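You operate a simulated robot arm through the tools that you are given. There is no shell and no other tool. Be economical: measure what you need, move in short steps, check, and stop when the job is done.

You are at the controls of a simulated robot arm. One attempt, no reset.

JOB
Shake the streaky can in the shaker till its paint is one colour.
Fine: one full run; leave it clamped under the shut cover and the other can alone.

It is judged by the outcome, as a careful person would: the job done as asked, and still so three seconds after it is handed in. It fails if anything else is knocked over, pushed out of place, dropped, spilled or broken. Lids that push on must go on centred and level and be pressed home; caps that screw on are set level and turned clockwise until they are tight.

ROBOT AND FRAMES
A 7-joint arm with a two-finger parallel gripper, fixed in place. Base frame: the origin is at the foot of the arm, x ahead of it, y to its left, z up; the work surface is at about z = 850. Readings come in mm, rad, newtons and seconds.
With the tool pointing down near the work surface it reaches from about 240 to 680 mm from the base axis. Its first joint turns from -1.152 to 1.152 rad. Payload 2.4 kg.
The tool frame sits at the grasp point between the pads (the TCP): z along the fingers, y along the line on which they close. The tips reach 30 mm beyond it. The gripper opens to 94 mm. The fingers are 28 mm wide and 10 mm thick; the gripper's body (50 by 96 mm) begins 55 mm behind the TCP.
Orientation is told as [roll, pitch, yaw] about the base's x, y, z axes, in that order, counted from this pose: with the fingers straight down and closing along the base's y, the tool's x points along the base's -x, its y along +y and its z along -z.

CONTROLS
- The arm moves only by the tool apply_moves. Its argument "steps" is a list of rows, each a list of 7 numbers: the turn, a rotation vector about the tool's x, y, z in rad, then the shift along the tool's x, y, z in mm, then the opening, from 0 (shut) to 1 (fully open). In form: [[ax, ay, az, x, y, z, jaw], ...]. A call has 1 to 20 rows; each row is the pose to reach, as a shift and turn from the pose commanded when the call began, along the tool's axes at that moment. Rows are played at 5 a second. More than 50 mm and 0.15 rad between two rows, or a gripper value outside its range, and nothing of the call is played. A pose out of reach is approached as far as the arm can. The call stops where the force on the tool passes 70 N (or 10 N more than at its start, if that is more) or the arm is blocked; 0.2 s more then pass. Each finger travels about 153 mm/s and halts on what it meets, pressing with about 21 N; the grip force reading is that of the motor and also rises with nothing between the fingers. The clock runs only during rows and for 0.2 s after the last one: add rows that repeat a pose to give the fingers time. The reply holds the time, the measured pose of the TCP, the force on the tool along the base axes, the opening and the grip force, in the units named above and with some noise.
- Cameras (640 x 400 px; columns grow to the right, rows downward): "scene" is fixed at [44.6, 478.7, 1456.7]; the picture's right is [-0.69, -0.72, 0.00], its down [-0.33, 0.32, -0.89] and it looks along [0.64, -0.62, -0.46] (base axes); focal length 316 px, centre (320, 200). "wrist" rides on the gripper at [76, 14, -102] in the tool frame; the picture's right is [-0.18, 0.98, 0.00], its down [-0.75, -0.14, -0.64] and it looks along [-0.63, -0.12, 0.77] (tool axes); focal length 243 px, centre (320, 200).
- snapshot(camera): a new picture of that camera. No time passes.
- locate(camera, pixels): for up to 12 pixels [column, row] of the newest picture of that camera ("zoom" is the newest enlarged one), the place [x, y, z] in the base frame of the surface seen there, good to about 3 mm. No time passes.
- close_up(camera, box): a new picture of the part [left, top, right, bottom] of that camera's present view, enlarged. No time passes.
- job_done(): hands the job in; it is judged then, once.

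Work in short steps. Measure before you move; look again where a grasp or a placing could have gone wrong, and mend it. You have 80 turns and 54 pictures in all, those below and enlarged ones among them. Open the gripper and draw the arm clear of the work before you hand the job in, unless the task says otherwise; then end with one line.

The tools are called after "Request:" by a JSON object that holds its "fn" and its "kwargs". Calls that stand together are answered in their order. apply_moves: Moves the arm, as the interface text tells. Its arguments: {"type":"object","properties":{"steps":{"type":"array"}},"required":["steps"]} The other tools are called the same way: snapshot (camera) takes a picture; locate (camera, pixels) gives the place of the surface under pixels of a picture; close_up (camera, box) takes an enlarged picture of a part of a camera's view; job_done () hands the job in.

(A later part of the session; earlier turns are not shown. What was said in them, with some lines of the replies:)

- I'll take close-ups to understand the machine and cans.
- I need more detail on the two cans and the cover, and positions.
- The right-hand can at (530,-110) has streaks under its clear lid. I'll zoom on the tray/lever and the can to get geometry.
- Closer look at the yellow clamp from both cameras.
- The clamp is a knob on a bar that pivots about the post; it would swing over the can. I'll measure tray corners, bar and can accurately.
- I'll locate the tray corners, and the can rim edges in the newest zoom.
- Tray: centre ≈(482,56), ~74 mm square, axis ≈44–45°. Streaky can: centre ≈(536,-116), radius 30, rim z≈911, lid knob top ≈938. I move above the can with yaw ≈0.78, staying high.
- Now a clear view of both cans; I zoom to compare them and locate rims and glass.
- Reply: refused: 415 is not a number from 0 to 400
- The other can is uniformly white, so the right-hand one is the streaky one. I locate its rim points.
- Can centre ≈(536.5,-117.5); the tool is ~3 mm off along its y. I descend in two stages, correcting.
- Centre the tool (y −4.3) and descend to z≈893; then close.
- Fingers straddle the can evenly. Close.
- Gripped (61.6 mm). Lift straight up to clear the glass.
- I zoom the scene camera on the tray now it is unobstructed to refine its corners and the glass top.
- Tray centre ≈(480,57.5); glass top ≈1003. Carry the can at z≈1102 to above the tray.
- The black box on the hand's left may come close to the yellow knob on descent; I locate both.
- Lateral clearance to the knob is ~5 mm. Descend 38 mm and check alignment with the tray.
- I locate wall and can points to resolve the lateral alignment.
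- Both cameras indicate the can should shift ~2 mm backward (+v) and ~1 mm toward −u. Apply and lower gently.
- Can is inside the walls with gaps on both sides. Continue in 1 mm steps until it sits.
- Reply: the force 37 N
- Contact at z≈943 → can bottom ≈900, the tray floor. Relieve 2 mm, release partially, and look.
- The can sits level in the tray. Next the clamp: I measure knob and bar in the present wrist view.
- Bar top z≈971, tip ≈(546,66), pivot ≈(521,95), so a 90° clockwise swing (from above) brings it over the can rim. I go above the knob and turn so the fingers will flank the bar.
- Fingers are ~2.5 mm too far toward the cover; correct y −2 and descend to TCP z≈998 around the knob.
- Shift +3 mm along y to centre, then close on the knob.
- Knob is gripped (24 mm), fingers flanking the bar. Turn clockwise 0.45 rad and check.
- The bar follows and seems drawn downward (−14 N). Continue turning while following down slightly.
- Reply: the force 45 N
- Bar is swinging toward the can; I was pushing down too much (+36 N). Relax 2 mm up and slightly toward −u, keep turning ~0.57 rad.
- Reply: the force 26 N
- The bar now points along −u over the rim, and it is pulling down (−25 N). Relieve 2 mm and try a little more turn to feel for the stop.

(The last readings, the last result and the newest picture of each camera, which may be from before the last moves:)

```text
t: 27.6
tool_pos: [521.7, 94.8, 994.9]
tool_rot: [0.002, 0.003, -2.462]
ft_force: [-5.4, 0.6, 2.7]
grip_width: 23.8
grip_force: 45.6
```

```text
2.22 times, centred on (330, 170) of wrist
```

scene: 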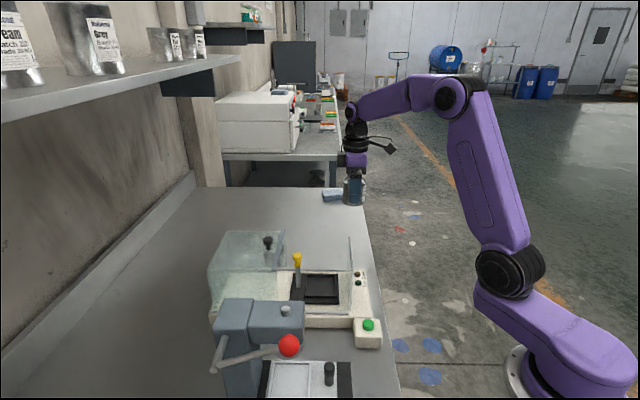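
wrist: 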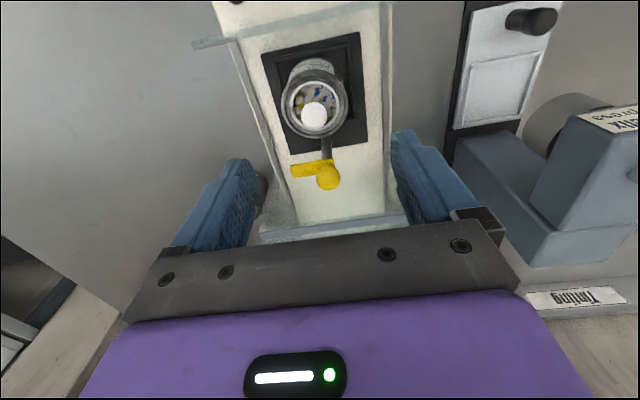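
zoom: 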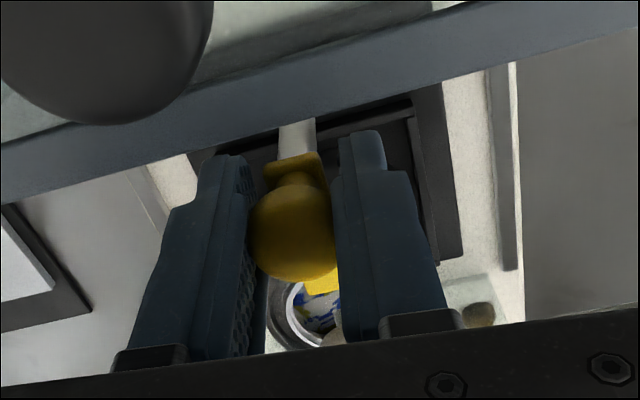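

Bar overlies the rim and force is relaxed. Release, rise, and check it stays.

Request:
{"fn": "apply_moves", "kwargs": {"steps": [[0, 0, 0, 0, 0, 0, 0.25], [0, 0, 0, 0, 0, 0, 0.45], [0, 0, 0, 0, 0, 0, 0.45], [0, 0, 0, 0, 0, -40, 0.45], [0, 0, 0, 0, 0, -85, 0.45], [0, 0, 0, 0, 0, -115, 0.45], [0, 0, 0, 0, 0, -115, 0.45]]}}

Request:
{"fn": "close_up", "kwargs": {"camera": "scene", "box": [250, 225, 350, 295]}}

```text
t: 29.2
tool_pos: [520.0, 93.6, 1109.2]
tool_rot: [-0.001, 0.0, -2.459]
ft_force: [-0.1, 0.7, 1.0]
grip_width: 42.3
grip_force: 0.0
```

```text
5.71 times, centred on (300, 260) of scene
```

zoom: 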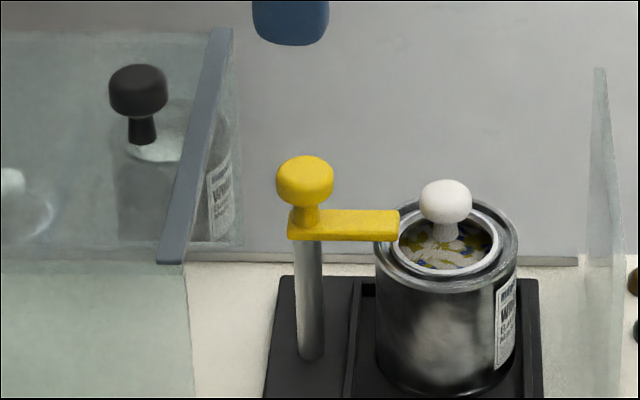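

Bar stays over the rim. Check its height against the rim, and locate the cover knob and cover edges.

Request:
{"fn": "locate", "kwargs": {"camera": "zoom", "pixels": [[390, 217], [320, 218], [392, 236], [460, 280], [388, 255], [308, 168], [305, 180], [138, 80], [138, 100], [115, 85], [163, 85], [210, 130]]}}

```text
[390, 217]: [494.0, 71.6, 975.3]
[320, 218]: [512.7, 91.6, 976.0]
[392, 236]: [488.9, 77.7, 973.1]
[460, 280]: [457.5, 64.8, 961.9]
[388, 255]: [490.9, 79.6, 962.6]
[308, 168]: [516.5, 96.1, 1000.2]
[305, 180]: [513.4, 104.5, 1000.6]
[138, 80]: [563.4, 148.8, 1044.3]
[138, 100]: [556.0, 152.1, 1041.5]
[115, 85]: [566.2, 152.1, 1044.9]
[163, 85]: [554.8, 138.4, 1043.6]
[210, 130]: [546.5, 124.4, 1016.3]
```

A tight zoom on the bar tip/rim contact.

Request:
{"fn": "close_up", "kwargs": {"camera": "scene", "box": [296, 252, 328, 276]}}

```text
16.00 times, centred on (312, 264) of scene
```

zoom: 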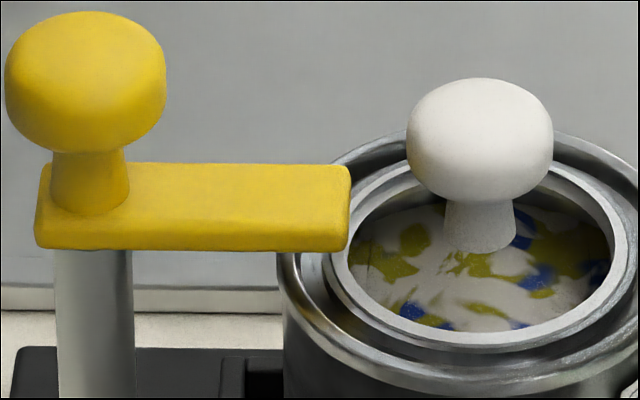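

The bar seems ~5 mm above the rim (top 975, ~8 thick, rim 962), so the clamp may need pushing down. I close the fingers and press gently on the knob top.

Request:
{"fn": "apply_moves", "kwargs": {"steps": [[0, 0, 0.0, 0, 0, 20, 0.2], [0, 0, 0.0, 0, 0, 50, 0], [0, 0, 0, 0, 0, 72, 0], [0, 0, 0, 0, 0, 76, 0], [0, 0, 0, 0, 0, 76, 0]]}}

Request:
{"fn": "apply_moves", "kwargs": {"steps": [[0, 0, 0.0, 0, 0, 2, 0], [0, 0, 0.0, 0, 0, 4, 0], [0, 0, 0, 0, 0, 5, 0], [0, 0, 0, 0, 0, 6, 0]]}}

```text
t: 30.4
tool_pos: [519.6, 95.4, 1033.3]
tool_rot: [0.0, 0.0, -2.46]
ft_force: [-0.6, 0.0, -0.6]
grip_width: 0.1
grip_force: 21.3
```

```text
t: 31.4
tool_pos: [520.6, 92.7, 1029.7]
tool_rot: [0.003, 0.004, -2.462]
ft_force: [-8.9, -5.6, 42.7]
grip_width: 0.1
grip_force: 20.7
```

It resists rigidly at knob top ≈1000. Back off and measure bar underside more carefully.

Request:
{"fn": "apply_moves", "kwargs": {"steps": [[0, 0, 0, 0, 0, -30, 0], [0, 0, 0, 0, 0, -60, 0], [0, 0, 0, 0, 0, -80, 0.4], [0, 0, 0, 0, 0, -80, 0.4]]}}

Request:
{"fn": "close_up", "kwargs": {"camera": "scene", "box": [296, 252, 328, 276]}}

Request:
{"fn": "locate", "kwargs": {"camera": "zoom", "pixels": [[200, 240], [320, 240], [200, 225], [320, 200], [200, 190], [290, 280], [286, 265], [300, 300], [330, 165], [90, 300], [480, 85], [320, 246]]}}

```text
t: 32.4
tool_pos: [519.8, 94.9, 1107.9]
tool_rot: [-0.002, 0.001, -2.459]
ft_force: [0.5, 0.1, 0.4]
grip_width: 37.5
grip_force: 0.1
```

```text
16.00 times, centred on (312, 264) of scene
```

zoom: 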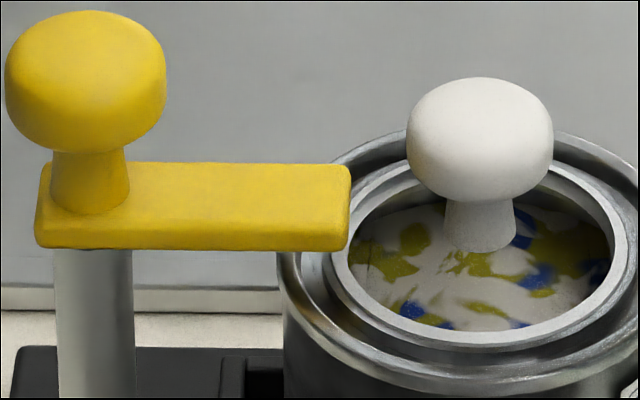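

```text
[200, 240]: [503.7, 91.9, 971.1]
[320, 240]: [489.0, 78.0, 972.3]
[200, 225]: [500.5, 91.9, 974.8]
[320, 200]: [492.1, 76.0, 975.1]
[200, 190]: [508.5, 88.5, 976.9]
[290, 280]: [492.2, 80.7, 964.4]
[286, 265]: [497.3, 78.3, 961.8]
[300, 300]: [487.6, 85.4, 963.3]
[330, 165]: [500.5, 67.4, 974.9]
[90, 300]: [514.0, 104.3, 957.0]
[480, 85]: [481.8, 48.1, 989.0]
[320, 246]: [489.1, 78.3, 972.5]
```

The bar is ~86° round by picture; I regrip the knob and turn a bit further to be sure it is at its stop.

Request:
{"fn": "apply_moves", "kwargs": {"steps": [[0, 0, 0, 0, 0, 40, 0.45], [0, 0, 0, 0, 0, 80, 0.45], [0, 0, 0, 0, 0, 111, 0.45], [0, 0, 0, 0, 0, 111, 0.25], [0, 0, 0, 0, 0, 111, 0.1], [0, 0, 0, 0, 0, 111, 0.1], [0, 0, 0, 0, 0, 111, 0.1], [0, 0, 0.08, 0, 0, 111, 0.1], [0, 0, 0.16, 0, 0, 111, 0.1], [0, 0, 0.22, 0, 0, 111, 0.1], [0, 0, 0.22, 0, 0, 111, 0.1]]}}

Request:
{"fn": "apply_moves", "kwargs": {"steps": [[0, 0, 0, 0, 0, 0, 0.25], [0, 0, 0, 0, 0, 0, 0.45], [0, 0, 0, 0, 0, 0, 0.45], [0, 0, 0, 0, 0, -40, 0.45], [0, 0, 0, 0, 0, -85, 0.45], [0, 0, 0, 0, 0, -115, 0.45], [0, 0, 0, 0, 0, -115, 0.45]]}}

Request:
{"fn": "close_up", "kwargs": {"camera": "scene", "box": [296, 252, 328, 276]}}

```text
t: 34.8
tool_pos: [521.1, 94.0, 998.4]
tool_rot: [0.001, 0.002, -2.678]
ft_force: [-4.3, -0.1, 19.9]
grip_width: 24.3
grip_force: 44.7
```

```text
t: 36.4
tool_pos: [521.5, 95.6, 1111.4]
tool_rot: [0.001, -0.001, -2.679]
ft_force: [0.8, -0.1, 0.5]
grip_width: 42.3
grip_force: 0.1
```

```text
16.00 times, centred on (312, 264) of scene
```

zoom: 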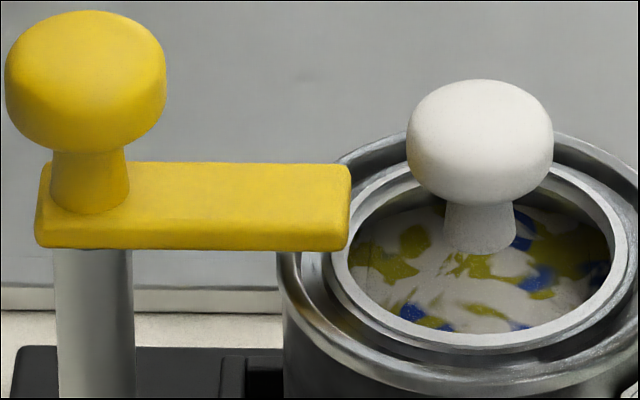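

The bar didn't move: it is at its stop over the can. Now the cover: go above its black knob (562,147, top 1044), turning so the jaws close along the slide direction.

Request:
{"fn": "apply_moves", "kwargs": {"steps": [[0, 0, -0.145, 5, -2.4, 0, 0.45], [0, 0, -0.29, 10, -4.8, 0, 0.45], [0, 0, -0.436, 15, -7.2, 0, 0.45], [0, 0, -0.581, 20, -9.6, 0, 0.45], [0, 0, -0.727, 25, -12, 0, 0.45], [0, 0, -0.872, 30, -14.4, 0, 0.45], [0, 0, -1.017, 35, -16.8, 0, 0.45], [0, 0, -1.163, 40, -19.2, 0, 0.45], [0, 0, -1.308, 45, -21.6, 0, 0.45], [0, 0, -1.454, 50, -24, 0, 0.45], [0, 0, -1.599, 55, -26.4, 0, 0.45], [0, 0, -1.745, 60.1, -28.7, 0, 0.45], [0, 0, -1.89, 60.1, -28.7, 0, 0.45], [0, 0, -1.89, 60.1, -28.7, 0, 0.45], [0, 0, -1.89, 60.1, -28.7, 0, 0.45]]}}

Request:
{"fn": "close_up", "kwargs": {"camera": "scene", "box": [210, 170, 330, 270]}}

```text
t: 39.6
tool_pos: [561.7, 146.4, 1111.1]
tool_rot: [0.001, 0.0, -0.788]
ft_force: [-0.3, -0.4, -0.9]
grip_width: 42.1
grip_force: 0.1
```

```text
4.00 times, centred on (270, 220) of scene
```

zoom: 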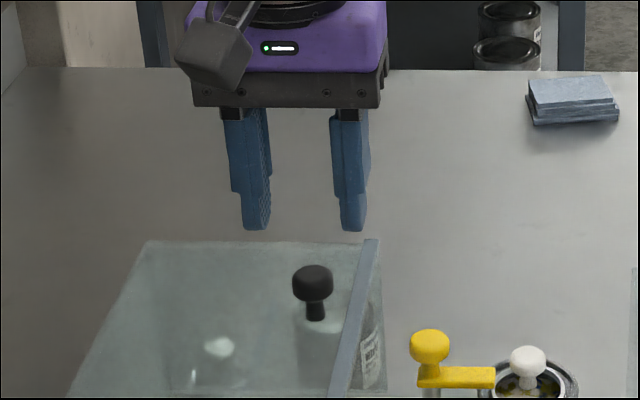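

Fingers are centred over the knob allowing for perspective. Descend to TCP 1053 (tips ≈1023, above the cover top 1017) and close.

Request:
{"fn": "apply_moves", "kwargs": {"steps": [[0, 0, 0, 0, 0, 30, 0.45], [0, 0, 0, 0, 0, 50, 0.45], [0, 0, 0, 0, 0, 58, 0.45], [0, 0, 0, 0, 0, 58, 0.35], [0, 0, 0, 0, 0, 58, 0.25], [0, 0, 0, 0, 0, 58, 0.15], [0, 0, 0, 0, 0, 58, 0.15], [0, 0, 0, 0, 0, 58, 0.15]]}}

```text
t: 41.4
tool_pos: [559.7, 145.7, 1053.7]
tool_rot: [0.001, -0.001, -0.792]
ft_force: [0.1, -0.6, -5.3]
grip_width: 23.4
grip_force: 45.3
```

Knob gripped. Pull the cover 40 mm along −u and check forces.

Request:
{"fn": "apply_moves", "kwargs": {"steps": [[0, 0, 0, 0, -10, 0, 0.15], [0, 0, 0, 0, -20, 0, 0.15], [0, 0, 0, 0, -30, 0, 0.15], [0, 0, 0, 0, -40, 0, 0.15], [0, 0, 0, 0, -40, 0, 0.15]]}}

Request:
{"fn": "snapshot", "kwargs": {"camera": "scene"}}

```text
t: 42.6
tool_pos: [534.5, 120.4, 1053.0]
tool_rot: [0.0, -0.001, -0.79]
ft_force: [-4.2, 3.4, -7.4]
grip_width: 23.6
grip_force: 44.9
```

```text
7 pictures are left
```

scene: 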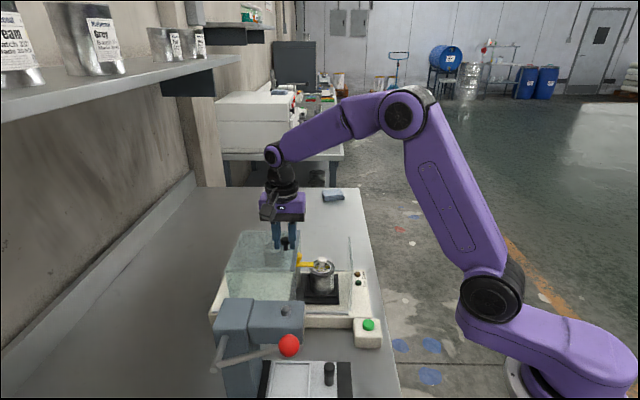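

The cover slides freely. Continue 100 mm with a small sideways correction.

Request:
{"fn": "apply_moves", "kwargs": {"steps": [[0, 0, 0, 0.7, -12, 0, 0.15], [0, 0, 0, 0.9, -24, 0, 0.15], [0, 0, 0, 1.1, -36, 0, 0.15], [0, 0, 0, 1.2, -48, 0, 0.15], [0, 0, 0, 1.4, -60, 0, 0.15], [0, 0, 0, 1.5, -72, 0, 0.15], [0, 0, 0, 1.6, -84, 0, 0.15], [0, 0, 0, 1.8, -96, 0, 0.15], [0, 0, 0, 1.8, -100, 0, 0.15], [0, 0, 0, 1.8, -100, 0, 0.15]]}}

Request:
{"fn": "apply_moves", "kwargs": {"steps": [[0, 0, 0, 0.1, -4, 0, 0.15], [0, 0, 0, 0.2, -8, 0, 0.15], [0, 0, 0, 0.3, -12, 0, 0.15], [0, 0, 0, 0.4, -16, 0, 0.15], [0, 0, 0, 0.4, -20, 0, 0.15], [0, 0, 0, 0.4, -24, 0, 0.15]]}}

```text
t: 44.8
tool_pos: [463.1, 48.7, 1053.5]
tool_rot: [0.005, -0.002, -0.79]
ft_force: [4.2, -4.7, 13.0]
grip_width: 23.8
grip_force: 44.5
```

```text
t: 46.2
tool_pos: [448.9, 34.5, 1053.4]
tool_rot: [0.011, -0.004, -0.789]
ft_force: [33.4, 3.5, -1.7]
grip_width: 23.7
grip_force: 45.2
```

Resistance rising (~26 N along u), so the stop seems reached. Look.

Request:
{"fn": "close_up", "kwargs": {"camera": "scene", "box": [230, 190, 390, 340]}}

```text
2.67 times, centred on (310, 265) of scene
```

zoom: 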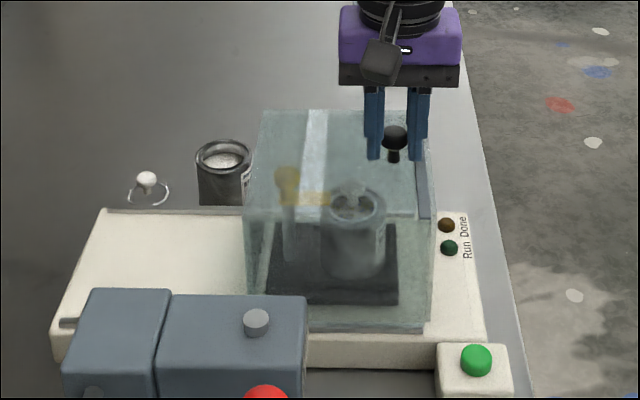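

Cover meets the end plate. Release and rise; locate the green button and cover edge.

Request:
{"fn": "apply_moves", "kwargs": {"steps": [[0, 0, 0, 0, 4, 0, 0.15], [0, 0, 0, 0, 4, 0, 0.3], [0, 0, 0, 0, 4, 0, 0.45], [0, 0, 0, 0, 4, -30, 0.45], [0, 0, 0, 0, 4, -70, 0.45], [0, 0, 0, 0, 4, -70, 0.2]]}}

Request:
{"fn": "locate", "kwargs": {"camera": "zoom", "pixels": [[476, 352], [464, 355], [488, 355], [476, 370], [477, 362], [421, 210], [426, 160], [432, 180]]}}

```text
t: 47.6
tool_pos: [445.9, 34.5, 1123.6]
tool_rot: [0.0, 0.001, -0.79]
ft_force: [0.3, -0.1, -0.2]
grip_width: 18.6
grip_force: 0.1
```

```text
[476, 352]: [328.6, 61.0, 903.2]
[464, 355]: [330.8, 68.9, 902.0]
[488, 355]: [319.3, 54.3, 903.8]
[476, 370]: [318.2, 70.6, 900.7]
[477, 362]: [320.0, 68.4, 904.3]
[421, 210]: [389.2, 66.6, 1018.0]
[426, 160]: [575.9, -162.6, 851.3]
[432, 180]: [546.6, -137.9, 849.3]
```

Check where the red press lever and its tray knob are relative to my approach to the button.

Request:
{"fn": "locate", "kwargs": {"camera": "scene", "pixels": [[289, 340], [289, 350], [329, 368], [300, 310], [285, 310], [368, 325], [380, 330], [355, 330]]}}

```text
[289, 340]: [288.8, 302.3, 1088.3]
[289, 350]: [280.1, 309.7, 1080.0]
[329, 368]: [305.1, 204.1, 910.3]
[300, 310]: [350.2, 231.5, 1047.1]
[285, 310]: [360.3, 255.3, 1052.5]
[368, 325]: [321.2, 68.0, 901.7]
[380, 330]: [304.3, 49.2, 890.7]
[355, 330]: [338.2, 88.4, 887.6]
```

All clear (red ball ≈(285,305), press ≥200 mm away). Move above the button with fingers closed, then descend to tips ≈914.

Request:
{"fn": "apply_moves", "kwargs": {"steps": [[0, 0, 0, 35, -22, 0, 0.1], [0, 0, 0, 70, -44, 0, 0], [0, 0, 0, 105, -66.2, 0, 0], [0, 0, 0, 105, -66.2, 45, 0], [0, 0, 0, 105, -66.2, 90, 0], [0, 0, 0, 105, -66.2, 135, 0], [0, 0, 0, 105, -66.2, 170, 0], [0, 0, 0, 105, -66.2, 179, 0], [0, 0, 0, 105, -66.2, 179, 0]]}}

Request:
{"fn": "close_up", "kwargs": {"camera": "scene", "box": [290, 220, 420, 350]}}

```text
t: 49.6
tool_pos: [324.2, 63.6, 945.4]
tool_rot: [0.0, 0.002, -0.788]
ft_force: [-0.9, 0.0, -0.1]
grip_width: 0.0
grip_force: 21.1
```

```text
3.08 times, centred on (355, 285) of scene
```

zoom: 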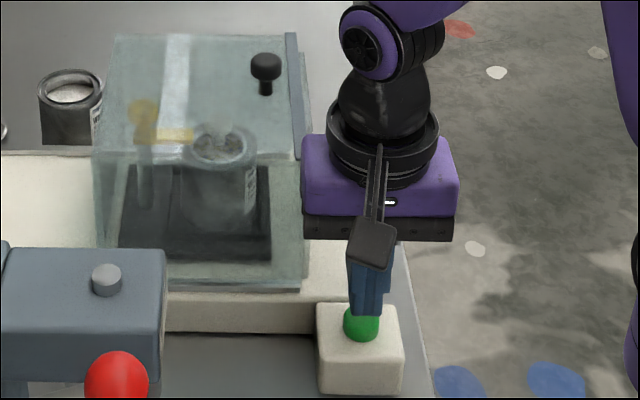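

Fingertips are right above the green button. Press down in 2–3 mm steps.

Request:
{"fn": "apply_moves", "kwargs": {"steps": [[0, 0, 0, 0, 0, 6, 0], [0, 0, 0, 0, 0, 10, 0], [0, 0, 0, 0, 0, 13, 0], [0, 0, 0, 0, 0, 15, 0], [0, 0, 0, 0, 0, 17, 0]]}}

```text
t: 50.8
tool_pos: [324.5, 64.8, 927.2]
tool_rot: [0.001, 0.0, -0.792]
ft_force: [-1.0, 0.1, 2.1]
grip_width: 0.1
grip_force: 20.7
```

Button is depressed several mm with light force. Check the lamps.

Request:
{"fn": "close_up", "kwargs": {"camera": "scene", "box": [290, 240, 400, 345]}}

```text
3.81 times, centred on (345, 292) of scene
```

zoom: 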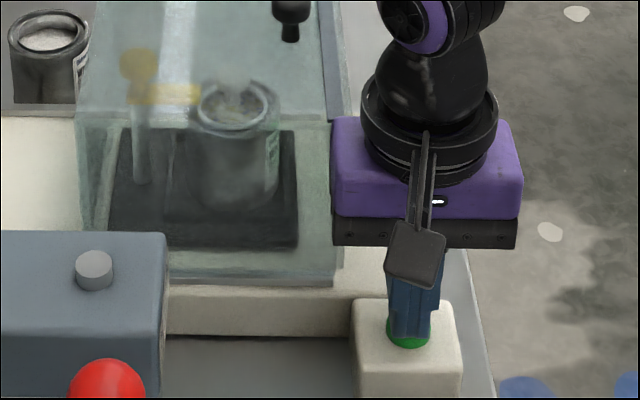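

Lamps are hidden by the gripper; lift and move aside (−y of tool) to see them.

Request:
{"fn": "apply_moves", "kwargs": {"steps": [[0, 0, 0, 0, 0, -25, 0], [0, 0, 0, 0, -15, -70, 0], [0, 0, 0, 0, -45, -110, 0], [0, 0, 0, 0, -70, -150, 0], [0, 0, 0, 0, -70, -150, 0]]}}

Request:
{"fn": "close_up", "kwargs": {"camera": "scene", "box": [290, 230, 390, 340]}}

```text
t: 52.0
tool_pos: [276.0, 13.0, 1074.6]
tool_rot: [0.0, 0.001, -0.789]
ft_force: [-0.4, 0.2, -0.1]
grip_width: 0.0
grip_force: 20.6
```

```text
3.64 times, centred on (340, 285) of scene
```

zoom: 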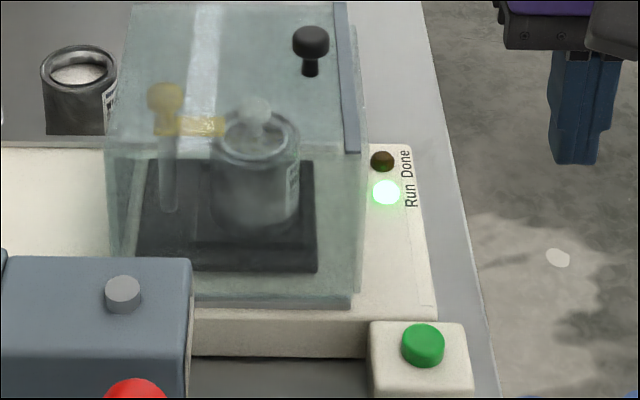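

The Run lamp is lit green. Now wait with repeated poses; 3 pictures remain, so I'll let plenty of time pass before looking.

Request:
{"fn": "apply_moves", "kwargs": {"steps": [[0, 0, 0, 0, 0, 0, 0.1], [0, 0, 0, 0, 0, 0, 0.2], [0, 0, 0, 0, 0, 0, 0.4], [0, 0, 0, 0, 0, 0, 0.4], [0, 0, 0, 0, 0, 0, 0.4], [0, 0, 0, 0, 0, 0, 0.4], [0, 0, 0, 0, 0, 0, 0.4], [0, 0, 0, 0, 0, 0, 0.4], [0, 0, 0, 0, 0, 0, 0.4], [0, 0, 0, 0, 0, 0, 0.4], [0, 0, 0, 0, 0, 0, 0.4], [0, 0, 0, 0, 0, 0, 0.4], [0, 0, 0, 0, 0, 0, 0.4], [0, 0, 0, 0, 0, 0, 0.4], [0, 0, 0, 0, 0, 0, 0.4], [0, 0, 0, 0, 0, 0, 0.4], [0, 0, 0, 0, 0, 0, 0.4], [0, 0, 0, 0, 0, 0, 0.4], [0, 0, 0, 0, 0, 0, 0.4], [0, 0, 0, 0, 0, 0, 0.4]]}}

Request:
{"fn": "apply_moves", "kwargs": {"steps": [[0, 0, 0, 0, 0, 0, 0.4], [0, 0, 0, 0, 0, 0, 0.4], [0, 0, 0, 0, 0, 0, 0.4], [0, 0, 0, 0, 0, 0, 0.4], [0, 0, 0, 0, 0, 0, 0.4], [0, 0, 0, 0, 0, 0, 0.4], [0, 0, 0, 0, 0, 0, 0.4], [0, 0, 0, 0, 0, 0, 0.4], [0, 0, 0, 0, 0, 0, 0.4], [0, 0, 0, 0, 0, 0, 0.4], [0, 0, 0, 0, 0, 0, 0.4], [0, 0, 0, 0, 0, 0, 0.4], [0, 0, 0, 0, 0, 0, 0.4], [0, 0, 0, 0, 0, 0, 0.4], [0, 0, 0, 0, 0, 0, 0.4], [0, 0, 0, 0, 0, 0, 0.4], [0, 0, 0, 0, 0, 0, 0.4], [0, 0, 0, 0, 0, 0, 0.4], [0, 0, 0, 0, 0, 0, 0.4], [0, 0, 0, 0, 0, 0, 0.4]]}}

Request:
{"fn": "apply_moves", "kwargs": {"steps": [[0, 0, 0, 0, 0, 0, 0.4], [0, 0, 0, 0, 0, 0, 0.4], [0, 0, 0, 0, 0, 0, 0.4], [0, 0, 0, 0, 0, 0, 0.4], [0, 0, 0, 0, 0, 0, 0.4], [0, 0, 0, 0, 0, 0, 0.4], [0, 0, 0, 0, 0, 0, 0.4], [0, 0, 0, 0, 0, 0, 0.4], [0, 0, 0, 0, 0, 0, 0.4], [0, 0, 0, 0, 0, 0, 0.4], [0, 0, 0, 0, 0, 0, 0.4], [0, 0, 0, 0, 0, 0, 0.4], [0, 0, 0, 0, 0, 0, 0.4], [0, 0, 0, 0, 0, 0, 0.4], [0, 0, 0, 0, 0, 0, 0.4], [0, 0, 0, 0, 0, 0, 0.4], [0, 0, 0, 0, 0, 0, 0.4], [0, 0, 0, 0, 0, 0, 0.4], [0, 0, 0, 0, 0, 0, 0.4], [0, 0, 0, 0, 0, 0, 0.4]]}}

Request:
{"fn": "close_up", "kwargs": {"camera": "scene", "box": [290, 230, 390, 340]}}

```text
t: 56.2
tool_pos: [276.6, 14.0, 1073.5]
tool_rot: [0.0, 0.001, -0.789]
ft_force: [-1.1, -0.9, -0.6]
grip_width: 37.7
grip_force: 0.1
```

```text
t: 60.4
tool_pos: [276.8, 13.7, 1074.0]
tool_rot: [-0.001, 0.001, -0.79]
ft_force: [-0.1, -0.1, 0.1]
grip_width: 37.5
grip_force: 0.0
```

```text
t: 64.6
tool_pos: [276.9, 13.7, 1075.0]
tool_rot: [0.0, 0.0, -0.789]
ft_force: [0.3, 0.1, 0.0]
grip_width: 37.5
grip_force: 0.0
```

```text
3.64 times, centred on (340, 285) of scene
```

zoom: 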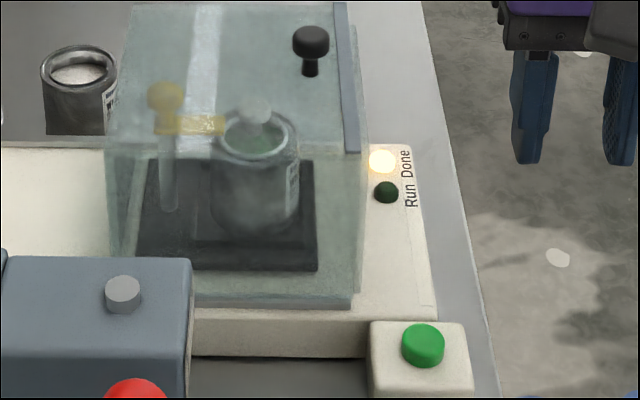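

The Done lamp is lit, Run is out, and the paint through the lid now looks a single uniform green. The can is still under the clamp, the cover is shut, and the arm is clear with the gripper open, so I hand in.

Request:
{"fn": "job_done", "kwargs": {}}

```text
The job is handed in.
```

I shook the streaky can for one full run, and its paint now looks a single even green. The Done lamp is lit, the can is still clamped under the shut cover, and I left the other can alone.
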